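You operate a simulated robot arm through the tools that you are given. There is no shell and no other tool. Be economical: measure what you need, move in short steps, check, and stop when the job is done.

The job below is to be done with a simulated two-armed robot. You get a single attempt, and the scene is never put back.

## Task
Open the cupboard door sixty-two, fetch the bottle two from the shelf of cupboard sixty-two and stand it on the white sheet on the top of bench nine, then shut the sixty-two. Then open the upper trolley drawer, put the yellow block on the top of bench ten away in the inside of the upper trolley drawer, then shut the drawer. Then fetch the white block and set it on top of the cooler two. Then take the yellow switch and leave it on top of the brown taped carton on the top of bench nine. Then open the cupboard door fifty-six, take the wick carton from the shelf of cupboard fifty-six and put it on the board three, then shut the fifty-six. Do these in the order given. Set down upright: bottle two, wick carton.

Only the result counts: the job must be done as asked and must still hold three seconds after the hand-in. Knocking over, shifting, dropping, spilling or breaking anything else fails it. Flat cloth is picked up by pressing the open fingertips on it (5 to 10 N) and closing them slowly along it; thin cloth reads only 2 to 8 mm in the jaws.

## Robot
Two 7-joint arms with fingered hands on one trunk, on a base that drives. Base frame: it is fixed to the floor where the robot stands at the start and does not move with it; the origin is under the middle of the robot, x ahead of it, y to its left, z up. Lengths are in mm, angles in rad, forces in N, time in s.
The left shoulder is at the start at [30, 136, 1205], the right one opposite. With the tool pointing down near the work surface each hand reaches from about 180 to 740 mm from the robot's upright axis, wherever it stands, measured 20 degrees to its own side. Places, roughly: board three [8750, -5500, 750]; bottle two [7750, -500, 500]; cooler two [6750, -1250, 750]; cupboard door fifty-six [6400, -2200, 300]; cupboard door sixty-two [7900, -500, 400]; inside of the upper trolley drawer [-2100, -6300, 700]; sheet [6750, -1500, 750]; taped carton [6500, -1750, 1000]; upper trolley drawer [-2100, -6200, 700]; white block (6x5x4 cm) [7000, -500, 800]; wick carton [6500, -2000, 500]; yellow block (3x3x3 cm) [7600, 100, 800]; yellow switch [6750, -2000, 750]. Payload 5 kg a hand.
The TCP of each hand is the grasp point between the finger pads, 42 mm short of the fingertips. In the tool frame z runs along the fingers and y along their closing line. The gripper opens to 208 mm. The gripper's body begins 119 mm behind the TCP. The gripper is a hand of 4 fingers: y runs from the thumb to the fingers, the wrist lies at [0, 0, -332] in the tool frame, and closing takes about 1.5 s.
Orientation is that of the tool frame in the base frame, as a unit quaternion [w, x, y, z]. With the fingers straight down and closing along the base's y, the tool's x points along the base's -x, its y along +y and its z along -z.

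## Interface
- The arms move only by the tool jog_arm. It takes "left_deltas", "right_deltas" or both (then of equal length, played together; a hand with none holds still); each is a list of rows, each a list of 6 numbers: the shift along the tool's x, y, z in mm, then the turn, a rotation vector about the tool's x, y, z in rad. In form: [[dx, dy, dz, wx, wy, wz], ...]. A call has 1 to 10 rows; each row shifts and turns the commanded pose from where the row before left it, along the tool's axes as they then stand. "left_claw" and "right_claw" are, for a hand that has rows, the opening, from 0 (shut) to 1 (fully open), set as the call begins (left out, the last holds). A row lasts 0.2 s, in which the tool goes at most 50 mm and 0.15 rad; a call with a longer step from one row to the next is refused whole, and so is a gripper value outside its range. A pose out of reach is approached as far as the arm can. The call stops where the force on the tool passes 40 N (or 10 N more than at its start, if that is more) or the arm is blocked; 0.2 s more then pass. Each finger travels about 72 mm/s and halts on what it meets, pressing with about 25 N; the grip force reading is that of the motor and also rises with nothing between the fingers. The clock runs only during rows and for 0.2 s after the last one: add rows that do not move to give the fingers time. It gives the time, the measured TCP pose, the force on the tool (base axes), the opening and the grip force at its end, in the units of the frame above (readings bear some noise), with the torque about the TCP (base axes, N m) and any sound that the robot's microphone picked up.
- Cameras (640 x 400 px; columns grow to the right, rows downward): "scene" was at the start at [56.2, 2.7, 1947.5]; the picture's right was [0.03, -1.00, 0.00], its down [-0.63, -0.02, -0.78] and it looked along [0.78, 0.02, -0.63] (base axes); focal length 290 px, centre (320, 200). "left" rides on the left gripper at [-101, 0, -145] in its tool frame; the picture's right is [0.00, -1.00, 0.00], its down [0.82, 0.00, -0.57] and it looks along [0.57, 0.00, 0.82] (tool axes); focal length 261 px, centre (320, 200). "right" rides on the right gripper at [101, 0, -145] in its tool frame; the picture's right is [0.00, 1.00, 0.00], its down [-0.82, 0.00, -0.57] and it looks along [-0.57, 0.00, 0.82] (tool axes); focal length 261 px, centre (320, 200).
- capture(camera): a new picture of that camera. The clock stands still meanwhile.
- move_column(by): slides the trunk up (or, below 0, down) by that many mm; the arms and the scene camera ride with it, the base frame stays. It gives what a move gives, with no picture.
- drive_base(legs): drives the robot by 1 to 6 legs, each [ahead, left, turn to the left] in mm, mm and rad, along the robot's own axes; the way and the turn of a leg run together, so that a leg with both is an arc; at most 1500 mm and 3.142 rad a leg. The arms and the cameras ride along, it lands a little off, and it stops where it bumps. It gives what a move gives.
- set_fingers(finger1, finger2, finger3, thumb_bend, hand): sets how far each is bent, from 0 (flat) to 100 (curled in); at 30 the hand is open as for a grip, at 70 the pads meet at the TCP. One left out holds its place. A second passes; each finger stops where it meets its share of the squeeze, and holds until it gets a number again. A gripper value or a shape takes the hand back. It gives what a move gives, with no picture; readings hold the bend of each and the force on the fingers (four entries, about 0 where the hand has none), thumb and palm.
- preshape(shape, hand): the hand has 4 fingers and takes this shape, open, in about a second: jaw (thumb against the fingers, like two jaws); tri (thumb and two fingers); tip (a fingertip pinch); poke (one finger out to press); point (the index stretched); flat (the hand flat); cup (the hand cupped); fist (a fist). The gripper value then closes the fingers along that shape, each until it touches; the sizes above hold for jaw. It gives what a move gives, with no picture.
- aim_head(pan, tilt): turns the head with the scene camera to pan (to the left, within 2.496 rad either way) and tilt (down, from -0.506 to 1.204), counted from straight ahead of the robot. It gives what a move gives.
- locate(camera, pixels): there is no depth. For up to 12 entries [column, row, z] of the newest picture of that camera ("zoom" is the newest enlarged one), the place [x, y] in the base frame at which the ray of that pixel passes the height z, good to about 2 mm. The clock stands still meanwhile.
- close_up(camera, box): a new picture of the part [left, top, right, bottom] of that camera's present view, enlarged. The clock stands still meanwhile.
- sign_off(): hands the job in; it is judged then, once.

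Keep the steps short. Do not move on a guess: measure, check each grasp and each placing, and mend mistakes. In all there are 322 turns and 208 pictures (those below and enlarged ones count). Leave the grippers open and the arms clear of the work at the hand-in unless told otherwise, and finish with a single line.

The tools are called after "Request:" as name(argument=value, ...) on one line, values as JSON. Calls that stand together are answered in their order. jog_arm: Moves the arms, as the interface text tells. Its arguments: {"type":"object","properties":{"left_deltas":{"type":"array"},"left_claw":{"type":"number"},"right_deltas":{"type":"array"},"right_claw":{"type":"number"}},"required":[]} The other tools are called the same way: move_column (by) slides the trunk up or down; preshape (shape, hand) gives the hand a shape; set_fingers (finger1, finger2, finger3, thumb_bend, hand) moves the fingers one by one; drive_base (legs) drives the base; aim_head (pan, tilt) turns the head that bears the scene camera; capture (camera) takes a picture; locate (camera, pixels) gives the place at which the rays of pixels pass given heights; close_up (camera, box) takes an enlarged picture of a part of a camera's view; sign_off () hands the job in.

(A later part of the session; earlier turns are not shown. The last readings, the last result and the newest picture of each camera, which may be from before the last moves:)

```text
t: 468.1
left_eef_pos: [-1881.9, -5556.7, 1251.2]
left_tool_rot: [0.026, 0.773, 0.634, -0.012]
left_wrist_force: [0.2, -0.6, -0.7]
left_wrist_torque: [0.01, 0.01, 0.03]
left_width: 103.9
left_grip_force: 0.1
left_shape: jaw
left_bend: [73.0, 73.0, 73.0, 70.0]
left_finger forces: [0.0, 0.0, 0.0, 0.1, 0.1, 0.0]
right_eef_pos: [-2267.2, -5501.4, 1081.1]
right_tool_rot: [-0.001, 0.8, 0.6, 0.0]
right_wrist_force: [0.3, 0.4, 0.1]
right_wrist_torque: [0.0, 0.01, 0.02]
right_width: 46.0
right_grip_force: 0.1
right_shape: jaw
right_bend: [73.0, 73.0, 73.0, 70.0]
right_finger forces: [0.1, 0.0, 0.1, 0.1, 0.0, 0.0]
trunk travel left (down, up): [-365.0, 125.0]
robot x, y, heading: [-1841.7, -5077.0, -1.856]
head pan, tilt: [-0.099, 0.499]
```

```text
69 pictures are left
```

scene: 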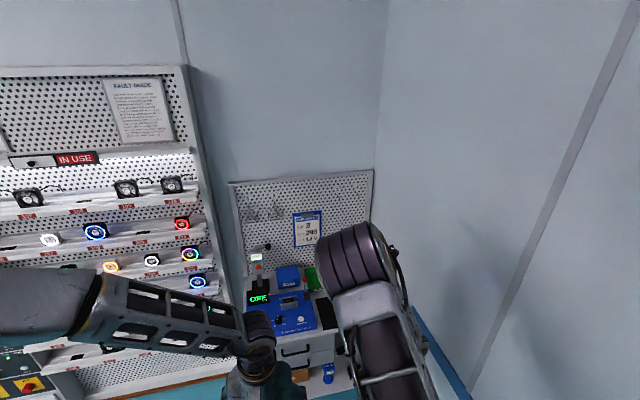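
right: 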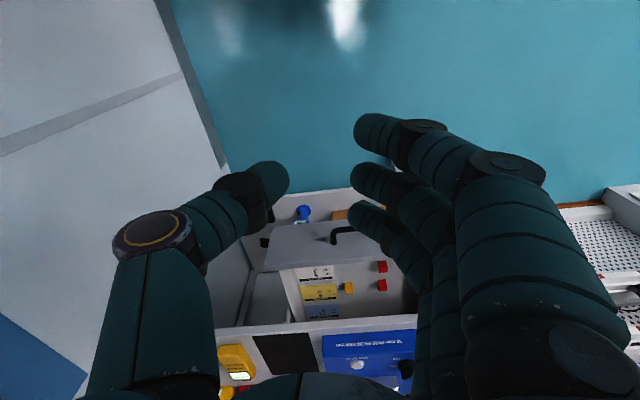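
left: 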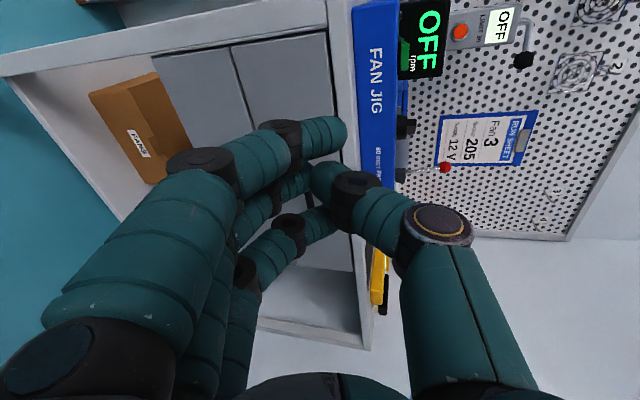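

Request:
drive_base(legs=[[-1480, 160, 0], [-1480, 160, 0.116], [-1500, 0, 0], [-1500, 0, 0], [-1480, 0, 0], [0, 0, 1.737]])

```text
t: 507.5
left_eef_pos: [905.8, 2019.7, 1252.0]
left_tool_rot: [0.025, 0.008, 1.0, 0.012]
left_wrist_force: [-0.7, 0.8, -0.4]
left_wrist_torque: [-0.02, -0.02, -0.01]
left_width: 103.8
left_grip_force: 0.1
left_shape: jaw
left_bend: [73.0, 73.0, 73.0, 70.0]
left_finger forces: [0.0, 0.0, 0.0, 0.0, 0.1, 0.1]
right_eef_pos: [919.3, 1629.8, 1082.3]
right_tool_rot: [-0.002, 0.052, 0.999, 0.0]
right_wrist_force: [0.5, 0.1, -0.6]
right_wrist_torque: [0.0, 0.02, -0.01]
right_width: 45.5
right_grip_force: 0.0
right_shape: jaw
right_bend: [73.0, 73.0, 73.0, 70.0]
right_finger forces: [0.0, 0.0, 0.0, 0.0, 0.1, 0.1]
trunk travel left (down, up): [-365.0, 125.0]
robot x, y, heading: [431.9, 1972.2, -0.104]
head pan, tilt: [-0.099, 0.499]
```

Request:
drive_base(legs=[[1495, 0, 0], [1495, 0, 0], [1495, 0, 0], [1450, 0, -0.074]])

Request:
aim_head(pan=-0.6, tilt=0.6)

Request:
capture(camera="scene")

```text
t: 535.6
left_eef_pos: [6790.1, 1537.8, 1250.9]
left_tool_rot: [0.026, 0.026, 0.999, 0.011]
left_wrist_force: [0.0, 0.2, 0.1]
left_wrist_torque: [0.02, 0.02, 0.0]
left_width: 103.6
left_grip_force: 0.2
left_shape: jaw
left_bend: [73.0, 73.0, 73.0, 70.0]
left_finger forces: [0.1, 0.0, 0.0, 0.1, 0.0, 0.0]
right_eef_pos: [6788.4, 1148.1, 1081.8]
right_tool_rot: [0.0, 0.07, 0.998, 0.0]
right_wrist_force: [0.0, 0.3, 0.1]
right_wrist_torque: [0.02, 0.02, 0.0]
right_width: 45.7
right_grip_force: 0.2
right_shape: jaw
right_bend: [73.0, 73.0, 73.0, 70.0]
right_finger forces: [0.0, 0.1, 0.0, 0.0, 0.0, 0.0]
trunk travel left (down, up): [-365.0, 125.0]
robot x, y, heading: [6311.3, 1509.7, -0.14]
head pan, tilt: [-0.099, 0.499]
```

```text
t: 536.5
left_eef_pos: [6790.1, 1538.4, 1251.3]
left_tool_rot: [0.025, 0.026, 0.999, 0.011]
left_wrist_force: [-0.2, 0.0, -0.7]
left_wrist_torque: [-0.04, -0.01, -0.01]
left_width: 104.0
left_grip_force: 0.0
left_shape: jaw
left_bend: [73.0, 73.0, 73.0, 70.0]
left_finger forces: [0.0, 0.0, 0.0, 0.2, 0.0, 0.0]
right_eef_pos: [6787.8, 1147.8, 1082.0]
right_tool_rot: [-0.001, 0.07, 0.998, 0.0]
right_wrist_force: [0.5, 0.2, 0.1]
right_wrist_torque: [0.0, 0.01, 0.01]
right_width: 45.8
right_grip_force: 0.0
right_shape: jaw
right_bend: [73.0, 73.0, 73.0, 70.0]
right_finger forces: [0.0, 0.0, 0.0, 0.1, 0.1, 0.0]
trunk travel left (down, up): [-365.0, 125.0]
robot x, y, heading: [6313.0, 1506.3, -0.146]
head pan, tilt: [-0.6, 0.6]
```

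```text
68 pictures are left
```

scene: 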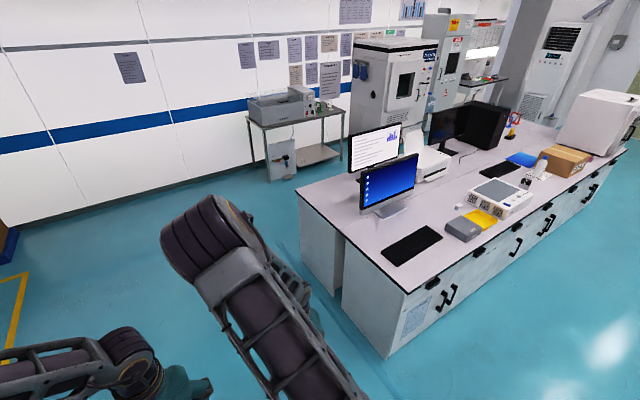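

Request:
drive_base(legs=[[0, -900, -0.035], [0, -900, 0], [180, 0, 0]])

Request:
aim_head(pan=-0.15, tilt=0.85)

Request:
capture(camera="scene")

```text
t: 546.7
left_eef_pos: [6668.8, -291.7, 1250.2]
left_tool_rot: [0.025, 0.051, 0.998, 0.011]
left_wrist_force: [0.4, -0.2, 0.0]
left_wrist_torque: [0.03, 0.09, 0.02]
left_width: 103.8
left_grip_force: 0.1
left_shape: jaw
left_bend: [73.0, 73.0, 73.0, 70.0]
left_finger forces: [0.1, 0.0, 0.0, 0.0, 0.0, 0.1]
right_eef_pos: [6649.2, -681.7, 1081.2]
right_tool_rot: [-0.002, 0.094, 0.996, 0.0]
right_wrist_force: [1.2, -0.7, 0.0]
right_wrist_torque: [0.0, 0.09, -0.01]
right_width: 45.8
right_grip_force: 0.1
right_shape: jaw
right_bend: [73.0, 73.0, 73.0, 70.0]
right_finger forces: [0.1, 0.1, 0.1, 0.1, 0.0, 0.0]
trunk travel left (down, up): [-365.0, 125.0]
robot x, y, heading: [6186.2, -299.5, -0.189]
head pan, tilt: [-0.6, 0.6]
```

```text
t: 547.6
left_eef_pos: [6666.4, -292.5, 1251.0]
left_tool_rot: [0.025, 0.05, 0.998, 0.011]
left_wrist_force: [-0.1, 0.4, -0.1]
left_wrist_torque: [0.01, -0.05, 0.01]
left_width: 104.0
left_grip_force: 0.0
left_shape: jaw
left_bend: [73.0, 73.0, 73.0, 70.0]
left_finger forces: [0.1, 0.1, 0.0, 0.0, 0.0, 0.0]
right_eef_pos: [6646.6, -681.1, 1082.2]
right_tool_rot: [-0.001, 0.094, 0.996, 0.0]
right_wrist_force: [-0.3, -0.8, -0.5]
right_wrist_torque: [-0.02, -0.01, 0.01]
right_width: 45.3
right_grip_force: 0.1
right_shape: jaw
right_bend: [73.0, 73.0, 73.0, 70.0]
right_finger forces: [0.0, 0.0, 0.1, 0.0, 0.1, 0.0]
trunk travel left (down, up): [-365.0, 125.0]
robot x, y, heading: [6191.9, -299.5, -0.187]
head pan, tilt: [-0.15, 0.85]
```

```text
67 pictures are left
```

scene: 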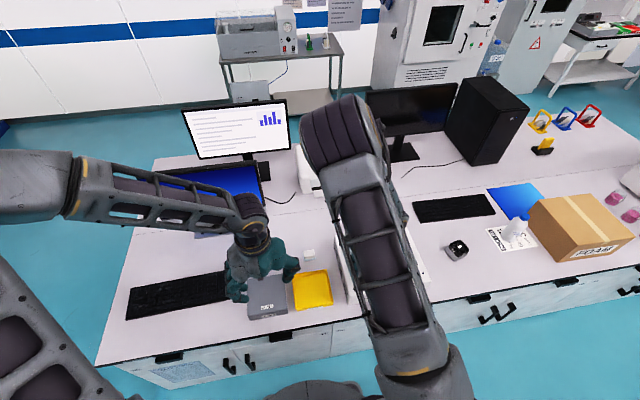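

Request:
locate(camera="scene", pixels=[[309, 252, 840], [309, 262, 800], [458, 246, 840], [458, 260, 800], [312, 302, 800], [268, 285, 840], [360, 330, 850]])

Request:
close_up(camera="scene", box=[240, 210, 500, 320])

```text
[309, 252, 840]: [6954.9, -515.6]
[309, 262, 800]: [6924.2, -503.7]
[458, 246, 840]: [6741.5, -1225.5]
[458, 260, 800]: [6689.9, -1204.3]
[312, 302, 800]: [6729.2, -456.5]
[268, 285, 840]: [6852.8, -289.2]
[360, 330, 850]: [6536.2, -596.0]
```

```text
2.46 times, centred on (370, 265) of scene
```

zoom: 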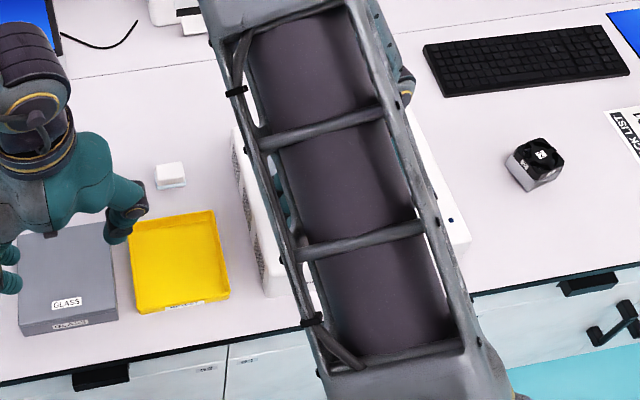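

Close in and bring the right hand above the white block.

Request:
drive_base(legs=[[110, 60, 0]])

Request:
jog_arm(right_deltas=[[-30, 30, 0, 0, 0, 0], [-30, 30, 0, 0, 0, 0], [-30, 30, 0, 0, 0, 0], [-30, 30, 10, 0, 0, 0], [-30, 30, 30, 0, 0, 0], [0, 10, 40, 0, 0, 0]], right_claw=0.45)

Request:
capture(camera="right")

```text
t: 548.9
left_eef_pos: [6787.8, -251.7, 1251.7]
left_tool_rot: [0.026, 0.05, 0.998, 0.01]
left_wrist_force: [-0.2, 0.7, 0.1]
left_wrist_torque: [-0.04, 0.02, 0.0]
left_width: 103.6
left_grip_force: 0.1
left_shape: jaw
left_bend: [73.0, 73.0, 73.0, 70.0]
left_finger forces: [0.0, 0.1, 0.0, 0.1, 0.1, 0.0]
right_eef_pos: [6767.4, -643.9, 1081.6]
right_tool_rot: [0.0, 0.093, 0.996, 0.0]
right_wrist_force: [0.6, 0.3, 0.1]
right_wrist_torque: [-0.01, 0.06, 0.01]
right_width: 45.6
right_grip_force: 0.0
right_shape: jaw
right_bend: [73.0, 73.0, 73.0, 70.0]
right_finger forces: [0.1, 0.0, 0.0, 0.0, 0.0, 0.0]
trunk travel left (down, up): [-365.0, 125.0]
robot x, y, heading: [6305.4, -261.9, -0.187]
head pan, tilt: [-0.15, 0.85]
```

```text
refused: row 5 steps farther than a row can; nothing moved
```

```text
65 pictures are left
```

right: 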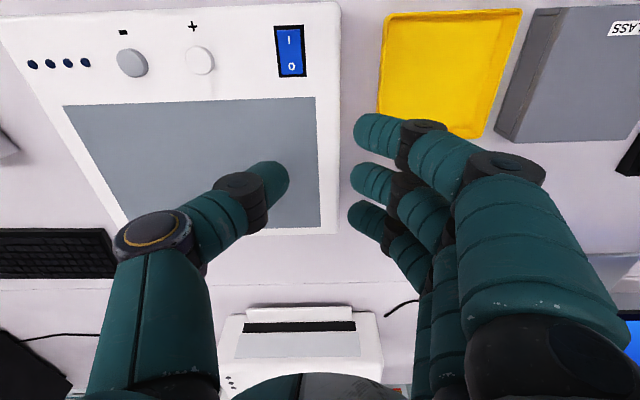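

Request:
jog_arm(right_deltas=[[-30, 32, 0, 0, 0, 0], [-30, 32, 0, 0, 0, 0], [-30, 32, 0, 0, 0, 0], [-30, 32, 0, 0, 0, 0], [-30, 32, 0, 0, 0, 0], [0, 0, 40, 0, 0, 0], [0, 0, 40, 0, 0, 0]], right_claw=0.45)

Request:
capture(camera="right")

```text
t: 550.5
left_eef_pos: [6784.0, -242.0, 1242.0]
left_tool_rot: [0.017, 0.042, 0.999, 0.017]
left_wrist_force: [0.9, 0.4, 0.6]
left_wrist_torque: [-0.06, 0.12, 0.0]
left_width: 104.3
left_grip_force: 0.0
left_shape: jaw
left_bend: [73.0, 73.0, 73.0, 70.0]
left_finger forces: [0.0, 0.0, 0.0, 0.1, 0.1, 0.0]
right_eef_pos: [6952.1, -514.9, 1009.1]
right_tool_rot: [0.004, 0.096, 0.995, 0.003]
right_wrist_force: [1.2, -0.5, -0.4]
right_wrist_torque: [-0.08, 0.13, -0.02]
right_width: 93.0
right_grip_force: 0.1
right_shape: jaw
right_bend: [73.0, 73.0, 73.0, 70.0]
right_finger forces: [0.0, 0.0, 0.0, 0.1, 0.0, 0.0]
trunk travel left (down, up): [-365.0, 125.0]
robot x, y, heading: [6312.7, -259.1, -0.188]
head pan, tilt: [-0.15, 0.85]
```

```text
64 pictures are left
```

right: 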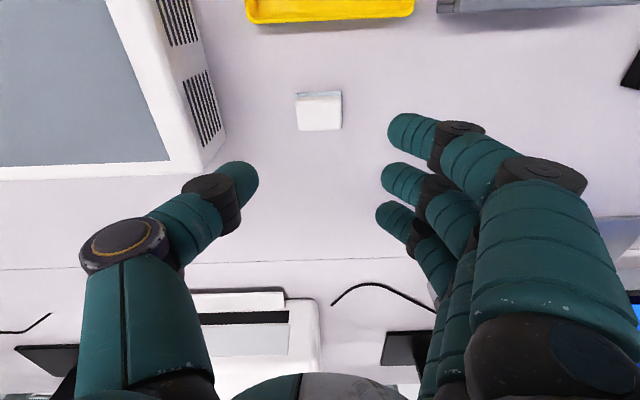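

Request:
locate(camera="right", pixels=[[319, 114, 840], [296, 114, 840], [342, 114, 840], [319, 97, 840], [319, 130, 840], [205, 170, 890]])

```text
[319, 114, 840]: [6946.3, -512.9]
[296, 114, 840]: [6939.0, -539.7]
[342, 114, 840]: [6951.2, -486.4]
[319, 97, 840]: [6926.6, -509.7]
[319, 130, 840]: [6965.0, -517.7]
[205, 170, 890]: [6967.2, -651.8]
```

Block centre (6946,-513). Descend.

Request:
jog_arm(right_deltas=[[4, 2, 40, 0, 0, 0], [0, 0, 40, 0, 0, 0], [0, 0, 40, 0, 0, 0], [0, 0, 30, 0, 0, 0], [0, 0, 8, 0, 0, 0], [0, 0, 0, 0, 0, 0]])

Request:
capture(camera="right")

```text
t: 551.9
left_eef_pos: [6783.4, -193.7, 1220.6]
left_tool_rot: [-0.002, 0.004, 0.999, 0.043]
left_wrist_force: [0.4, 0.3, -0.6]
left_wrist_torque: [0.06, 0.03, 0.04]
left_width: 103.9
left_grip_force: 0.0
left_shape: jaw
left_bend: [73.0, 73.0, 73.0, 70.0]
left_finger forces: [0.1, 0.0, 0.0, 0.0, 0.0, 0.1]
right_eef_pos: [6949.5, -516.5, 851.6]
right_tool_rot: [0.007, 0.103, 0.995, 0.005]
right_wrist_force: [-0.6, 0.0, -0.3]
right_wrist_torque: [0.03, 0.01, 0.02]
right_width: 93.2
right_grip_force: 0.0
right_shape: jaw
right_bend: [73.0, 73.0, 73.0, 70.0]
right_finger forces: [0.1, 0.1, 0.0, 0.0, 0.0, 0.0]
trunk travel left (down, up): [-365.0, 125.0]
robot x, y, heading: [6309.0, -260.6, -0.188]
head pan, tilt: [-0.15, 0.85]
```

```text
63 pictures are left
```

right: 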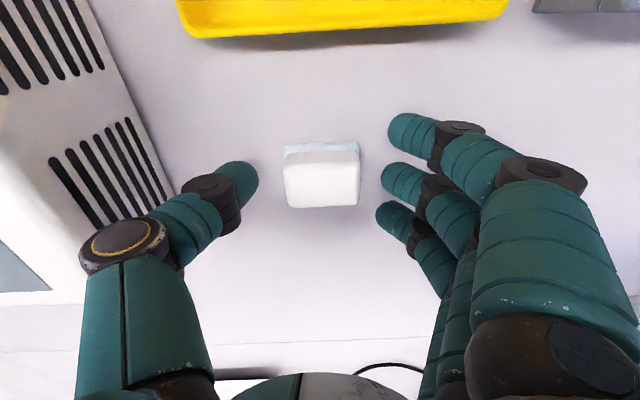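

Request:
jog_arm(right_deltas=[[0, 0, 0, 0, 0, 0], [0, 0, 0, 0, 0, 0], [0, 0, 0, 0, 0, 0], [0, 0, 0, 0, 0, 0], [0, 0, 0, 0, 0, 0]], right_claw=0)

Request:
jog_arm(right_deltas=[[0, 0, -20, 0, 0, 0], [0, 0, -35, 0, 0, 0], [0, 0, -35, 0, 0, 0], [0, 0, -30, 0, 0, 0]])

Request:
capture(camera="right")

```text
t: 553.1
left_eef_pos: [6782.7, -195.6, 1222.4]
left_tool_rot: [-0.001, 0.004, 0.999, 0.042]
left_wrist_force: [0.4, -0.5, -0.8]
left_wrist_torque: [0.02, 0.0, -0.04]
left_width: 103.9
left_grip_force: 0.0
left_shape: jaw
left_bend: [73.0, 73.0, 73.0, 70.0]
left_finger forces: [0.0, 0.0, 0.0, 0.0, 0.1, 0.0]
right_eef_pos: [6947.9, -518.0, 853.2]
right_tool_rot: [0.006, 0.103, 0.995, 0.005]
right_wrist_force: [-1.0, -1.0, 5.9]
right_wrist_torque: [0.09, -0.05, -0.01]
right_width: 25.7
right_grip_force: 24.7
right_shape: jaw
right_bend: [70.0, 73.0, 70.0, 71.0]
right_finger forces: [0.0, 15.2, 0.0, 0.1, 17.1, 0.0]
trunk travel left (down, up): [-365.0, 125.0]
robot x, y, heading: [6305.1, -259.4, -0.186]
head pan, tilt: [-0.15, 0.85]
```

```text
t: 554.3
left_eef_pos: [6780.1, -235.5, 1240.0]
left_tool_rot: [0.014, 0.041, 0.999, 0.021]
left_wrist_force: [0.7, -0.5, -0.1]
left_wrist_torque: [0.09, 0.06, -0.01]
left_width: 104.1
left_grip_force: 0.0
left_shape: jaw
left_bend: [73.0, 73.0, 73.0, 70.0]
left_finger forces: [0.0, 0.0, 0.1, 0.1, 0.0, 0.0]
right_eef_pos: [6931.6, -538.7, 957.8]
right_tool_rot: [-0.007, 0.117, 0.993, 0.003]
right_wrist_force: [0.4, -0.9, -1.0]
right_wrist_torque: [0.09, 0.03, -0.03]
right_width: 25.2
right_grip_force: 25.3
right_shape: jaw
right_bend: [70.0, 72.0, 70.0, 71.0]
right_finger forces: [0.0, 15.3, 0.0, 0.1, 15.2, 0.1]
trunk travel left (down, up): [-365.0, 125.0]
robot x, y, heading: [6306.7, -264.3, -0.188]
head pan, tilt: [-0.15, 0.85]
stopped in row 4 (right hand): the arm was blocked; the commanded pose is now the measured one
```

```text
62 pictures are left
```

right: 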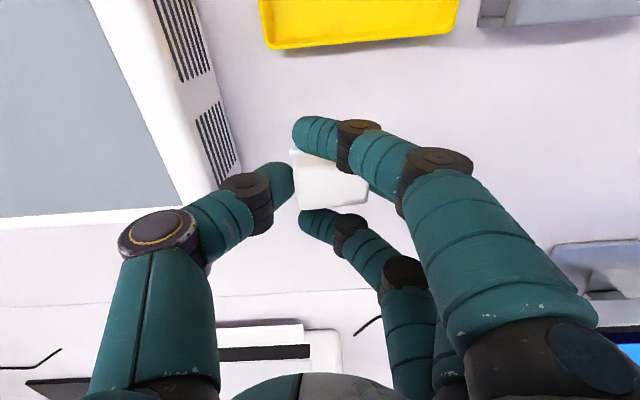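

Block held (thumb + middle finger). My forearms touch; swing the left arm away first.

Request:
jog_arm(left_deltas=[[15, 35, 0, 0, 0, 0], [15, 35, 0, 0, 0, 0], [15, 35, 0, 0, 0, 0], [15, 35, 0, 0, 0, 0], [15, 35, 0, 0, 0, 0]])

Request:
jog_arm(right_deltas=[[0, 0, -35, 0, 0, 0], [0, 0, -35, 0, 0, 0], [10, 0, -30, 0, 0, 0], [10, 0, -20, 0, 0, 0]])

Request:
capture(camera="right")

```text
t: 555.5
left_eef_pos: [6724.2, -53.7, 1247.2]
left_tool_rot: [0.013, 0.04, 0.999, 0.021]
left_wrist_force: [0.3, 0.1, 0.1]
left_wrist_torque: [-0.08, -0.06, -0.02]
left_width: 104.2
left_grip_force: 0.2
left_shape: jaw
left_bend: [73.0, 73.0, 73.0, 70.0]
left_finger forces: [0.0, 0.1, 0.0, 0.0, 0.1, 0.1]
left hand out of reach, approached as far as the arm can: row 5
right_eef_pos: [6932.3, -537.0, 960.1]
right_tool_rot: [-0.006, 0.116, 0.993, 0.002]
right_wrist_force: [0.1, 0.7, -0.6]
right_wrist_torque: [-0.06, 0.0, -0.04]
right_width: 25.3
right_grip_force: 24.9
right_shape: jaw
right_bend: [70.0, 72.0, 70.0, 71.0]
right_finger forces: [0.1, 15.3, 0.0, 0.0, 15.1, 0.0]
trunk travel left (down, up): [-365.0, 125.0]
robot x, y, heading: [6307.3, -261.4, -0.187]
head pan, tilt: [-0.15, 0.85]
```

```text
t: 556.5
left_eef_pos: [6723.1, -52.9, 1246.2]
left_tool_rot: [0.013, 0.041, 0.999, 0.019]
left_wrist_force: [0.3, -0.1, 0.4]
left_wrist_torque: [-0.02, -0.02, 0.02]
left_width: 104.0
left_grip_force: 0.0
left_shape: jaw
left_bend: [73.0, 73.0, 73.0, 70.0]
left_finger forces: [0.1, 0.0, 0.0, 0.1, 0.0, 0.0]
right_eef_pos: [6912.8, -533.3, 1079.4]
right_tool_rot: [-0.006, 0.117, 0.993, 0.002]
right_wrist_force: [-0.6, 0.8, 1.0]
right_wrist_torque: [-0.03, -0.05, 0.02]
right_width: 25.1
right_grip_force: 25.1
right_shape: jaw
right_bend: [70.0, 72.0, 70.0, 71.0]
right_finger forces: [0.1, 15.3, 0.0, 0.0, 15.2, 0.0]
trunk travel left (down, up): [-365.0, 125.0]
robot x, y, heading: [6304.7, -257.3, -0.194]
head pan, tilt: [-0.15, 0.85]
```

```text
61 pictures are left
```

right: 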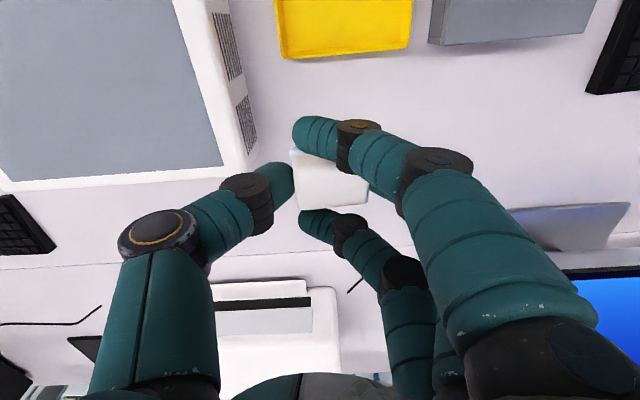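

Strafe right to the cooler and look down at it.

Request:
drive_base(legs=[[-30, -640, 0]])

Request:
capture(camera="right")

Request:
capture(camera="scene")

```text
t: 560.0
left_eef_pos: [6576.0, -673.6, 1247.7]
left_tool_rot: [0.013, 0.041, 0.999, 0.02]
left_wrist_force: [0.2, -0.5, 0.3]
left_wrist_torque: [0.06, 0.0, 0.03]
left_width: 104.1
left_grip_force: 0.1
left_shape: jaw
left_bend: [73.0, 73.0, 73.0, 70.0]
left_finger forces: [0.0, 0.0, 0.0, 0.0, 0.0, 0.0]
right_eef_pos: [6765.1, -1153.9, 1079.0]
right_tool_rot: [-0.006, 0.118, 0.993, 0.002]
right_wrist_force: [-0.2, 0.1, -0.7]
right_wrist_torque: [0.03, -0.05, -0.01]
right_width: 24.8
right_grip_force: 25.0
right_shape: jaw
right_bend: [70.0, 72.0, 70.0, 71.0]
right_finger forces: [0.0, 15.2, 0.0, 0.1, 15.3, 0.1]
trunk travel left (down, up): [-365.0, 125.0]
robot x, y, heading: [6159.2, -879.4, -0.188]
head pan, tilt: [-0.15, 0.85]
```

```text
60 pictures are left
```

right: 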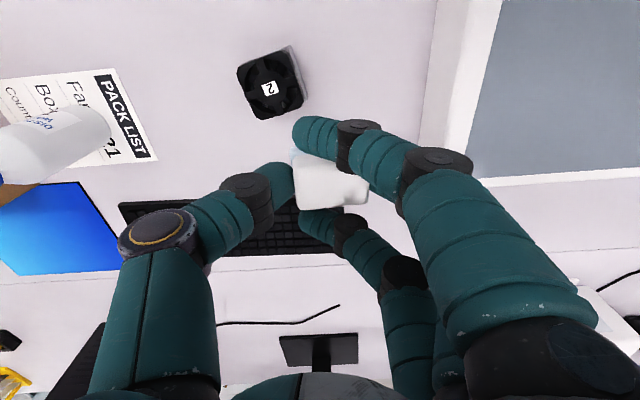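

```text
59 pictures are left
```

scene: 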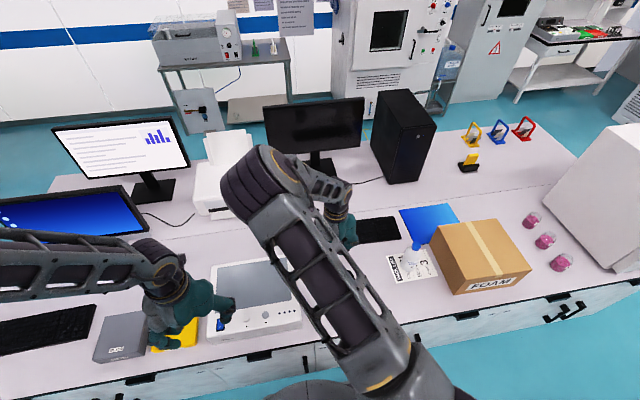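

Request:
locate(camera="right", pixels=[[270, 87, 850], [270, 87, 865], [270, 87, 880], [238, 68, 865], [288, 50, 865], [303, 98, 865], [258, 120, 865]])

Request:
close_up(camera="right", box=[200, 30, 380, 230])

```text
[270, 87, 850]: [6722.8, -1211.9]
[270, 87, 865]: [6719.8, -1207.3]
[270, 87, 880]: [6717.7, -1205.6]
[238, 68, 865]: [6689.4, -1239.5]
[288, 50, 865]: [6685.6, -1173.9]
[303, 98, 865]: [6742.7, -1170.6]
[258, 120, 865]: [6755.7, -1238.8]
```

```text
2.00 times, centred on (290, 130) of right
```

zoom: 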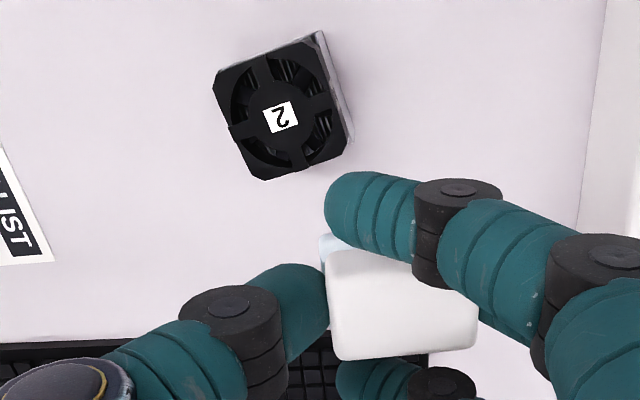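

Cooler top centre ≈ (6720,-1207), top z ≈ 865. Position the block over it.

Request:
jog_arm(right_deltas=[[10, -24, 0, 0, 0, 0], [10, -24, 0, 0, 0, 0], [11, -24, 0, 0, 0, 0], [0, 0, 40, 0, 0, 0], [0, 0, 40, 0, 0, 0], [0, 0, 40, 0, 0, 0], [0, 0, 0, 0, 0, 0]])

Request:
capture(camera="right")

```text
t: 561.6
left_eef_pos: [6577.5, -673.2, 1247.2]
left_tool_rot: [0.013, 0.041, 0.999, 0.019]
left_wrist_force: [0.2, 0.1, -0.5]
left_wrist_torque: [-0.04, -0.03, 0.0]
left_width: 104.2
left_grip_force: 0.0
left_shape: jaw
left_bend: [73.0, 73.0, 73.0, 70.0]
left_finger forces: [0.0, 0.0, 0.0, 0.1, 0.0, 0.0]
right_eef_pos: [6716.8, -1216.5, 959.8]
right_tool_rot: [-0.006, 0.117, 0.993, 0.003]
right_wrist_force: [0.2, -0.1, -0.5]
right_wrist_torque: [-0.05, -0.02, 0.0]
right_width: 24.8
right_grip_force: 25.2
right_shape: jaw
right_bend: [70.0, 72.0, 70.0, 71.0]
right_finger forces: [0.1, 15.1, 0.0, 0.0, 15.1, 0.0]
trunk travel left (down, up): [-365.0, 125.0]
robot x, y, heading: [6163.0, -877.9, -0.188]
head pan, tilt: [-0.15, 0.85]
```

```text
57 pictures are left
```

right: 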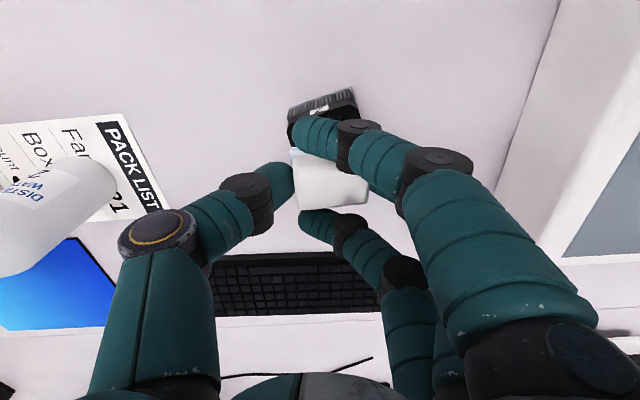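

Request:
jog_arm(right_deltas=[[0, 0, 15, 0, 0, 0], [0, 0, 13, 0, 0, 0], [0, 0, 4, 0, 0, 0], [0, 0, 4, 0, 0, 0], [0, 0, 0, 0, 0, 0]])

Request:
jog_arm(right_deltas=[[0, 0, 3, 0, 0, 0], [0, 0, 0, 0, 0, 0]])

```text
t: 562.9
left_eef_pos: [6576.0, -673.5, 1247.1]
left_tool_rot: [0.013, 0.042, 0.999, 0.019]
left_wrist_force: [1.2, 0.4, 0.5]
left_wrist_torque: [0.03, 0.01, 0.01]
left_width: 104.1
left_grip_force: 0.0
left_shape: jaw
left_bend: [73.0, 73.0, 73.0, 70.0]
left_finger forces: [0.0, 0.0, 0.0, 0.0, 0.0, 0.0]
right_eef_pos: [6716.1, -1214.5, 923.5]
right_tool_rot: [-0.006, 0.117, 0.993, 0.003]
right_wrist_force: [-1.0, -1.0, 10.5]
right_wrist_torque: [0.34, -0.09, 0.02]
right_width: 25.4
right_grip_force: 24.7
right_shape: jaw
right_bend: [70.0, 72.0, 70.0, 71.0]
right_finger forces: [0.0, 16.3, 0.0, 0.0, 17.7, 0.0]
trunk travel left (down, up): [-365.0, 125.0]
robot x, y, heading: [6158.7, -873.1, -0.186]
head pan, tilt: [-0.15, 0.85]
```

```text
t: 563.5
left_eef_pos: [6576.0, -673.0, 1247.7]
left_tool_rot: [0.013, 0.042, 0.999, 0.02]
left_wrist_force: [0.6, 0.7, 0.6]
left_wrist_torque: [0.01, -0.01, 0.01]
left_width: 104.0
left_grip_force: 0.1
left_shape: jaw
left_bend: [73.0, 73.0, 73.0, 70.0]
left_finger forces: [0.0, 0.0, 0.0, 0.0, 0.0, 0.0]
right_eef_pos: [6715.9, -1215.5, 920.8]
right_tool_rot: [-0.006, 0.117, 0.993, 0.002]
right_wrist_force: [-1.2, -2.8, 15.3]
right_wrist_torque: [0.4, -0.07, 0.06]
right_width: 25.9
right_grip_force: 25.5
right_shape: jaw
right_bend: [70.0, 73.0, 70.0, 71.0]
right_finger forces: [0.0, 17.3, 0.1, 0.0, 19.8, 0.0]
trunk travel left (down, up): [-365.0, 125.0]
robot x, y, heading: [6162.7, -879.5, -0.187]
head pan, tilt: [-0.15, 0.85]
```

Contact (15 N). Release and lift.

Request:
jog_arm(right_deltas=[[0, 0, 0, 0, 0, 0], [0, 0, 0, 0, 0, 0], [0, 0, 0, 0, 0, 0], [0, 0, 0, 0, 0, 0], [0, 0, 0, 0, 0, 0]], right_claw=0.5)

Request:
capture(camera="right")

```text
t: 564.6
left_eef_pos: [6577.3, -675.0, 1248.8]
left_tool_rot: [0.013, 0.042, 0.999, 0.019]
left_wrist_force: [-0.4, 0.3, 0.1]
left_wrist_torque: [0.0, -0.02, 0.03]
left_width: 103.9
left_grip_force: 0.1
left_shape: jaw
left_bend: [73.0, 73.0, 73.0, 70.0]
left_finger forces: [0.0, 0.0, 0.0, 0.0, 0.0, 0.0]
right_eef_pos: [6716.8, -1215.6, 921.6]
right_tool_rot: [-0.005, 0.117, 0.993, 0.003]
right_wrist_force: [-0.3, -0.4, 0.0]
right_wrist_torque: [0.01, 0.02, 0.0]
right_width: 102.9
right_grip_force: 0.1
right_shape: jaw
right_bend: [73.0, 73.0, 73.0, 70.0]
right_finger forces: [0.0, 0.1, 0.0, 0.0, 0.0, 0.0]
trunk travel left (down, up): [-365.0, 125.0]
robot x, y, heading: [6160.0, -876.5, -0.188]
head pan, tilt: [-0.15, 0.85]
```

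```text
56 pictures are left
```

right: 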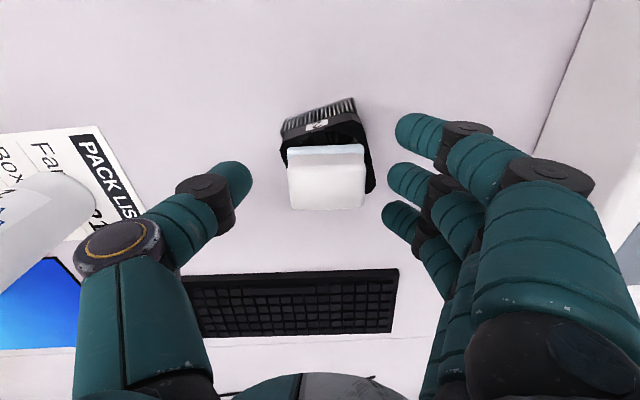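

Block rests on the cooler. Lift away and check.

Request:
jog_arm(right_deltas=[[0, 0, -25, 0, 0, 0], [0, 0, -40, 0, 0, 0], [0, 0, -40, 0, 0, 0], [0, 0, -40, 0, 0, 0]])

Request:
close_up(camera="right", box=[220, 60, 420, 210])

```text
t: 565.6
left_eef_pos: [6575.9, -673.8, 1246.8]
left_tool_rot: [0.013, 0.042, 0.999, 0.019]
left_wrist_force: [-0.4, 1.1, -0.2]
left_wrist_torque: [-0.04, -0.08, 0.03]
left_width: 104.0
left_grip_force: 0.0
left_shape: jaw
left_bend: [73.0, 73.0, 73.0, 70.0]
left_finger forces: [0.0, 0.1, 0.1, 0.0, 0.0, 0.0]
right_eef_pos: [6715.7, -1214.2, 1065.2]
right_tool_rot: [-0.006, 0.117, 0.993, 0.002]
right_wrist_force: [-0.6, 0.2, 0.0]
right_wrist_torque: [-0.03, -0.13, 0.0]
right_width: 103.3
right_grip_force: 0.1
right_shape: jaw
right_bend: [73.0, 73.0, 73.0, 70.0]
right_finger forces: [0.0, 0.0, 0.0, 0.0, 0.0, 0.0]
trunk travel left (down, up): [-365.0, 125.0]
robot x, y, heading: [6159.8, -875.1, -0.184]
head pan, tilt: [-0.15, 0.85]
```

```text
2.67 times, centred on (320, 135) of right
```

zoom: 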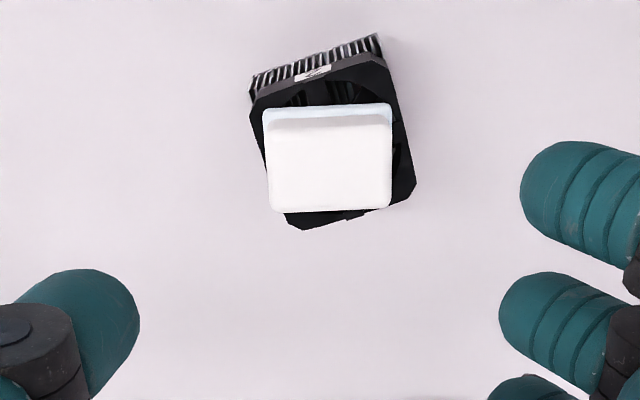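

Perfect. Next the yellow switch right of the carton: raise and strafe right.

Request:
move_column(by=90)

Request:
drive_base(legs=[[0, -900, 0]])

Request:
capture(camera="right")

Request:
capture(camera="scene")

```text
t: 566.9
left_eef_pos: [6577.3, -675.1, 1334.9]
left_tool_rot: [0.013, 0.041, 0.999, 0.019]
left_wrist_force: [0.9, 0.5, 0.3]
left_wrist_torque: [-0.01, 0.06, -0.01]
left_width: 104.0
left_grip_force: 0.1
left_shape: jaw
left_bend: [73.0, 73.0, 73.0, 70.0]
left_finger forces: [0.1, 0.1, 0.0, 0.1, 0.1, 0.0]
right_eef_pos: [6717.7, -1215.1, 1155.2]
right_tool_rot: [-0.007, 0.118, 0.993, 0.002]
right_wrist_force: [-0.3, -0.7, -0.4]
right_wrist_torque: [0.05, 0.0, 0.03]
right_width: 103.8
right_grip_force: 0.2
right_shape: jaw
right_bend: [73.0, 73.0, 73.0, 70.0]
right_finger forces: [0.0, 0.0, 0.0, 0.0, 0.0, 0.1]
trunk travel left (down, up): [-455.0, 35.0]
robot x, y, heading: [6156.2, -882.1, -0.184]
head pan, tilt: [-0.15, 0.85]
```

```text
t: 571.7
left_eef_pos: [6403.2, -1579.0, 1336.1]
left_tool_rot: [0.013, 0.046, 0.999, 0.019]
left_wrist_force: [0.0, -0.6, -0.5]
left_wrist_torque: [0.05, 0.02, 0.04]
left_width: 103.9
left_grip_force: 0.0
left_shape: jaw
left_bend: [73.0, 73.0, 73.0, 70.0]
left_finger forces: [0.0, 0.1, 0.1, 0.1, 0.0, 0.0]
right_eef_pos: [6538.8, -2122.3, 1154.7]
right_tool_rot: [-0.005, 0.122, 0.992, 0.003]
right_wrist_force: [-0.5, 0.2, 0.2]
right_wrist_torque: [-0.03, -0.04, -0.02]
right_width: 103.6
right_grip_force: 0.0
right_shape: jaw
right_bend: [73.0, 73.0, 73.0, 70.0]
right_finger forces: [0.0, 0.1, 0.0, 0.0, 0.0, 0.0]
trunk travel left (down, up): [-455.0, 35.0]
robot x, y, heading: [5984.8, -1781.1, -0.197]
head pan, tilt: [-0.15, 0.85]
```

```text
54 pictures are left
```

right: 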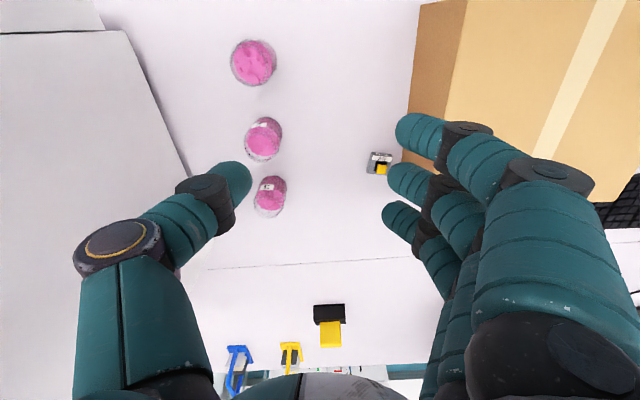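

```text
53 pictures are left
```

scene: 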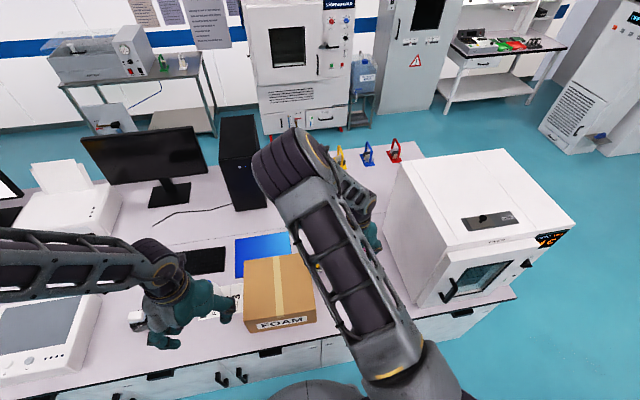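

Request:
close_up(camera="right", box=[330, 120, 430, 200])

Request:
locate(camera="right", pixels=[[379, 163, 820], [379, 163, 800], [367, 172, 800], [392, 155, 800], [408, 112, 800], [400, 165, 800], [263, 150, 800], [270, 212, 800], [418, 5, 960], [440, 150, 960]])

```text
5.00 times, centred on (380, 160) of right
```

zoom: 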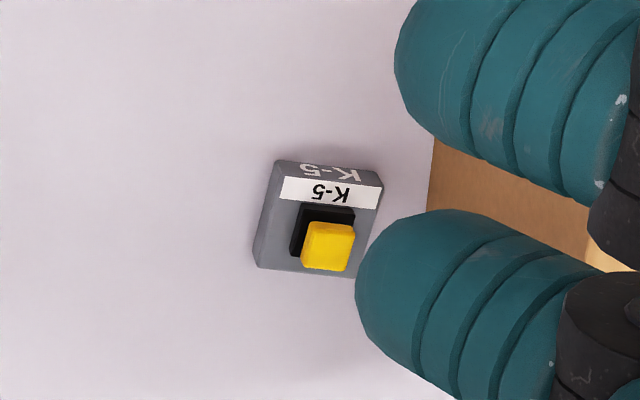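

```text
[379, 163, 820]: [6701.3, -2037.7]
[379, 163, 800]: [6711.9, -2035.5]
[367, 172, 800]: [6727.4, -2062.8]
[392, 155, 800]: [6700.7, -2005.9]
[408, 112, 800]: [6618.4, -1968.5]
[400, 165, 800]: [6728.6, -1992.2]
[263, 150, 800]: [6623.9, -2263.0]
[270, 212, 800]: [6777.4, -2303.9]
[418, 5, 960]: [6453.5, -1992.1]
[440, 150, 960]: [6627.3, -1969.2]
```

The switch "K-5" is ~45 mm wide, only ~20 mm from the carton, so I'll grip it fore-and-aft: yaw the right hand by −90°.

Request:
jog_arm(right_deltas=[[0, 0, 0, 0, 0, -0.148], [0, 0, 0, 0, 0, -0.148], [0, 0, 0, 0, 0, -0.148], [0, 0, 0, 0, 0, -0.148], [0, 0, 0, 0, 0, -0.148], [0, 0, 0, 0, 0, -0.148], [0, 0, 0, 0, 0, -0.148], [0, 0, 0, 0, 0, -0.148], [0, 0, 0, 0, 0, -0.148], [0, 0, 0, 0, 0, -0.148]])

Request:
jog_arm(right_deltas=[[0, 0, 0, 0, 0, -0.148], [0, 0, 0, 0, 0, 0]])

Request:
capture(camera="right")

```text
t: 573.9
left_eef_pos: [6402.5, -1579.5, 1336.8]
left_tool_rot: [0.014, 0.045, 0.999, 0.019]
left_wrist_force: [-0.8, 0.3, -0.3]
left_wrist_torque: [0.01, -0.02, -0.03]
left_width: 103.9
left_grip_force: 0.1
left_shape: jaw
left_bend: [73.0, 73.0, 73.0, 70.0]
left_finger forces: [0.0, 0.1, 0.0, 0.0, 0.0, 0.0]
right_eef_pos: [6539.8, -2120.3, 1155.2]
right_tool_rot: [-0.003, -0.581, 0.814, 0.006]
right_wrist_force: [0.0, -0.2, -0.3]
right_wrist_torque: [0.0, 0.01, -0.02]
right_width: 103.6
right_grip_force: 0.0
right_shape: jaw
right_bend: [73.0, 73.0, 73.0, 70.0]
right_finger forces: [0.1, 0.0, 0.1, 0.0, 0.0, 0.0]
trunk travel left (down, up): [-455.0, 35.0]
robot x, y, heading: [5984.4, -1779.0, -0.195]
head pan, tilt: [-0.15, 0.85]
```

```text
t: 574.5
left_eef_pos: [6402.9, -1578.4, 1338.3]
left_tool_rot: [0.014, 0.047, 0.999, 0.019]
left_wrist_force: [0.3, -0.3, 0.3]
left_wrist_torque: [-0.01, 0.01, -0.03]
left_width: 104.2
left_grip_force: 0.0
left_shape: jaw
left_bend: [73.0, 73.0, 73.0, 70.0]
left_finger forces: [0.0, 0.1, 0.0, 0.0, 0.0, 0.0]
right_eef_pos: [6540.3, -2121.0, 1155.4]
right_tool_rot: [-0.002, -0.639, 0.769, 0.006]
right_wrist_force: [0.4, -0.7, 0.0]
right_wrist_torque: [0.02, -0.01, -0.02]
right_width: 103.3
right_grip_force: 0.1
right_shape: jaw
right_bend: [73.0, 73.0, 73.0, 70.0]
right_finger forces: [0.0, 0.1, 0.0, 0.0, 0.0, 0.1]
trunk travel left (down, up): [-455.0, 35.0]
robot x, y, heading: [5981.2, -1782.0, -0.194]
head pan, tilt: [-0.15, 0.85]
```

```text
51 pictures are left
```

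right: 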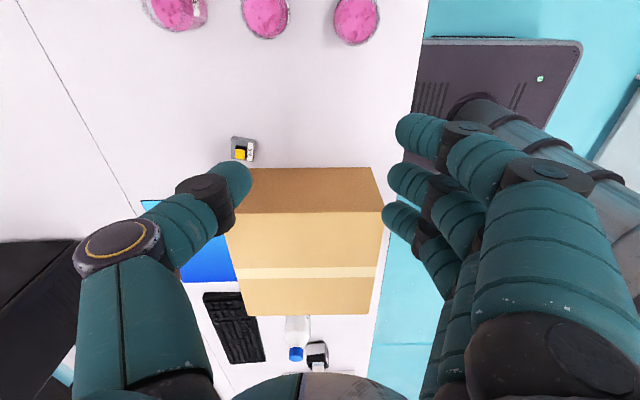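

Request:
locate(camera="right", pixels=[[243, 149, 815], [231, 148, 815], [256, 150, 815], [243, 136, 800], [243, 163, 815], [245, 170, 800], [380, 168, 800], [232, 228, 960], [375, 165, 800]])

```text
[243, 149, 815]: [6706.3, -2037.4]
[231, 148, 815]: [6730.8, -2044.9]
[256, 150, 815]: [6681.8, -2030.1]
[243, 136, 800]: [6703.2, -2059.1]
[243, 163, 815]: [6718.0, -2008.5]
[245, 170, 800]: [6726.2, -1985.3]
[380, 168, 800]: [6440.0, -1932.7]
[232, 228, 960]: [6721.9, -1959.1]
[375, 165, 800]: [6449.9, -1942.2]
```

Request:
drive_base(legs=[[90, 0, 0]])

Request:
jog_arm(right_deltas=[[-30, -15, 0, 0, 0, 0], [-30, -15, 0, 0, 0, 0], [-30, -15, 0, 0, 0, 0], [-20, -12, 30, 0, 0, 0], [0, 0, 40, 0, 0, 0], [0, 0, 40, 0, 0, 0], [0, 0, 0, 0, 0, 0]], right_claw=0.45)

Request:
capture(camera="right")

```text
t: 575.6
left_eef_pos: [6491.0, -1596.9, 1337.0]
left_tool_rot: [0.012, 0.046, 0.999, 0.02]
left_wrist_force: [0.7, -0.3, -0.2]
left_wrist_torque: [0.01, 0.14, 0.04]
left_width: 104.1
left_grip_force: 0.0
left_shape: jaw
left_bend: [73.0, 73.0, 73.0, 70.0]
left_finger forces: [0.1, 0.1, 0.0, 0.1, 0.0, 0.0]
right_eef_pos: [6625.5, -2140.0, 1153.8]
right_tool_rot: [-0.003, -0.638, 0.77, 0.006]
right_wrist_force: [0.5, -0.2, -1.0]
right_wrist_torque: [0.02, 0.1, 0.0]
right_width: 103.1
right_grip_force: 0.1
right_shape: jaw
right_bend: [73.0, 73.0, 73.0, 70.0]
right_finger forces: [0.0, 0.0, 0.1, 0.0, 0.0, 0.1]
trunk travel left (down, up): [-455.0, 35.0]
robot x, y, heading: [6067.9, -1797.1, -0.201]
head pan, tilt: [-0.15, 0.85]
```

```text
t: 577.2
left_eef_pos: [6488.2, -1595.6, 1337.1]
left_tool_rot: [0.014, 0.046, 0.999, 0.02]
left_wrist_force: [-1.1, 0.1, 0.2]
left_wrist_torque: [0.0, -0.03, 0.02]
left_width: 104.1
left_grip_force: 0.1
left_shape: jaw
left_bend: [73.0, 73.0, 73.0, 70.0]
left_finger forces: [0.0, 0.1, 0.0, 0.0, 0.0, 0.1]
right_eef_pos: [6700.4, -2039.2, 1042.6]
right_tool_rot: [-0.002, -0.638, 0.77, 0.006]
right_wrist_force: [-0.7, -0.5, 0.4]
right_wrist_torque: [-0.02, -0.05, 0.03]
right_width: 94.2
right_grip_force: 0.0
right_shape: jaw
right_bend: [73.0, 73.0, 73.0, 70.0]
right_finger forces: [0.0, 0.0, 0.0, 0.0, 0.0, 0.1]
trunk travel left (down, up): [-455.0, 35.0]
robot x, y, heading: [6072.1, -1796.8, -0.202]
head pan, tilt: [-0.15, 0.85]
```

```text
50 pictures are left
```

right: 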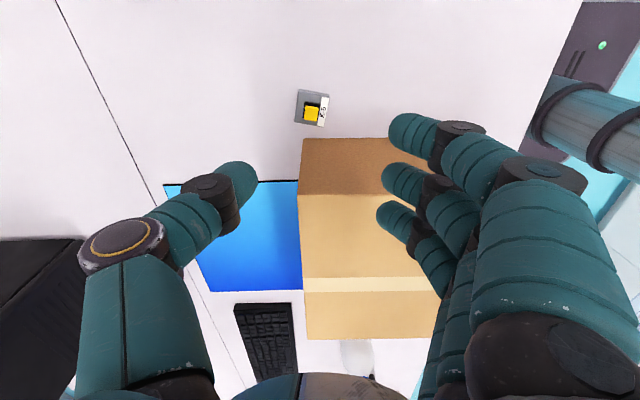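

Request:
jog_arm(right_deltas=[[0, -10, 0, 0, 0, 0], [0, 0, 0, 0, 0, 0]])

Request:
move_column(by=-150)

Request:
capture(camera="right")

```text
t: 577.8
left_eef_pos: [6488.9, -1597.7, 1336.7]
left_tool_rot: [0.014, 0.046, 0.999, 0.02]
left_wrist_force: [-0.6, 0.3, -0.5]
left_wrist_torque: [0.04, 0.0, 0.03]
left_width: 104.2
left_grip_force: 0.0
left_shape: jaw
left_bend: [73.0, 73.0, 73.0, 70.0]
left_finger forces: [0.1, 0.0, 0.0, 0.1, 0.0, 0.0]
right_eef_pos: [6709.6, -2041.7, 1043.4]
right_tool_rot: [-0.002, -0.638, 0.77, 0.006]
right_wrist_force: [-1.1, -0.4, 0.1]
right_wrist_torque: [0.01, -0.04, 0.02]
right_width: 94.5
right_grip_force: 0.0
right_shape: jaw
right_bend: [73.0, 73.0, 73.0, 70.0]
right_finger forces: [0.0, 0.1, 0.0, 0.1, 0.1, 0.0]
trunk travel left (down, up): [-455.0, 35.0]
robot x, y, heading: [6071.0, -1799.3, -0.197]
head pan, tilt: [-0.15, 0.85]
```

```text
t: 579.6
left_eef_pos: [6490.2, -1596.3, 1186.9]
left_tool_rot: [0.013, 0.046, 0.999, 0.019]
left_wrist_force: [0.0, 0.5, -0.5]
left_wrist_torque: [0.0, 0.0, -0.02]
left_width: 104.1
left_grip_force: 0.0
left_shape: jaw
left_bend: [73.0, 73.0, 73.0, 70.0]
left_finger forces: [0.0, 0.0, 0.0, 0.0, 0.0, 0.0]
right_eef_pos: [6710.1, -2041.4, 893.0]
right_tool_rot: [-0.002, -0.638, 0.77, 0.005]
right_wrist_force: [0.0, 1.1, 0.0]
right_wrist_torque: [0.01, 0.0, 0.03]
right_width: 94.4
right_grip_force: 0.1
right_shape: jaw
right_bend: [73.0, 73.0, 73.0, 70.0]
right_finger forces: [0.0, 0.0, 0.0, 0.1, 0.0, 0.1]
trunk travel left (down, up): [-305.0, 185.0]
robot x, y, heading: [6070.1, -1795.3, -0.197]
head pan, tilt: [-0.15, 0.85]
```

```text
49 pictures are left
```

right: 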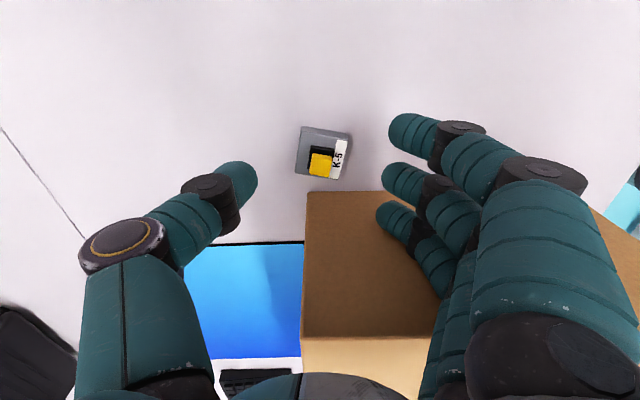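

Shift 8 mm away from the carton, descend and grip.

Request:
jog_arm(right_deltas=[[8, 0, 15, 0, 0, 0], [0, 0, 15, 0, 0, 0], [0, 0, 13, 0, 0, 0], [0, 0, 0, 0, 0, 0]])

Request:
jog_arm(right_deltas=[[0, 0, 0, 0, 0, 0], [0, 0, 0, 0, 0, 0], [0, 0, 0, 0, 0, 0], [0, 0, 0, 0, 0, 0], [0, 0, 0, 0, 0, 0]], right_claw=0)

Request:
capture(camera="right")

```text
t: 580.6
left_eef_pos: [6489.6, -1595.8, 1187.7]
left_tool_rot: [0.013, 0.046, 0.999, 0.019]
left_wrist_force: [-0.1, -0.2, -0.1]
left_wrist_torque: [0.0, -0.01, -0.04]
left_width: 103.7
left_grip_force: 0.1
left_shape: jaw
left_bend: [73.0, 73.0, 73.0, 70.0]
left_finger forces: [0.0, 0.0, 0.0, 0.0, 0.0, 0.0]
right_eef_pos: [6709.5, -2050.2, 850.1]
right_tool_rot: [-0.003, -0.637, 0.771, 0.006]
right_wrist_force: [0.4, -0.3, 0.3]
right_wrist_torque: [-0.02, -0.01, 0.01]
right_width: 94.5
right_grip_force: 0.2
right_shape: jaw
right_bend: [73.0, 73.0, 73.0, 70.0]
right_finger forces: [0.1, 0.0, 0.0, 0.0, 0.1, 0.0]
trunk travel left (down, up): [-305.0, 185.0]
robot x, y, heading: [6069.2, -1796.7, -0.197]
head pan, tilt: [-0.15, 0.85]
```

```text
t: 581.8
left_eef_pos: [6489.5, -1595.9, 1187.8]
left_tool_rot: [0.013, 0.045, 0.999, 0.019]
left_wrist_force: [-0.9, 0.0, -0.8]
left_wrist_torque: [0.01, 0.01, 0.01]
left_width: 104.2
left_grip_force: 0.1
left_shape: jaw
left_bend: [73.0, 73.0, 73.0, 70.0]
left_finger forces: [0.1, 0.1, 0.0, 0.1, 0.1, 0.0]
right_eef_pos: [6709.0, -2048.9, 850.6]
right_tool_rot: [-0.002, -0.638, 0.77, 0.005]
right_wrist_force: [0.7, -0.8, 5.9]
right_wrist_torque: [-0.03, -0.17, 0.07]
right_width: 24.3
right_grip_force: 25.0
right_shape: jaw
right_bend: [70.0, 73.0, 72.0, 71.0]
right_finger forces: [0.0, 8.4, 6.6, 0.0, 16.0, 0.0]
trunk travel left (down, up): [-305.0, 185.0]
robot x, y, heading: [6070.4, -1795.3, -0.197]
head pan, tilt: [-0.15, 0.85]
```

```text
48 pictures are left
```

right: 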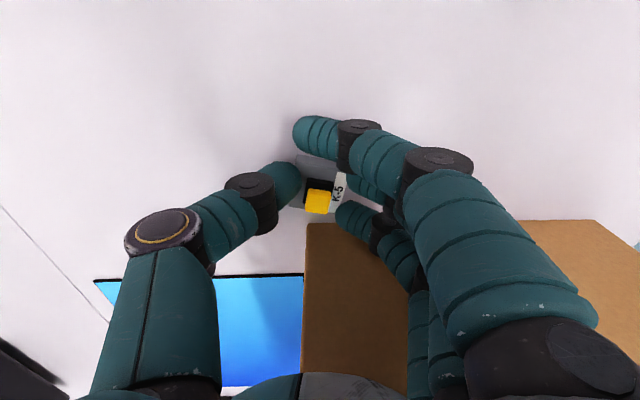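

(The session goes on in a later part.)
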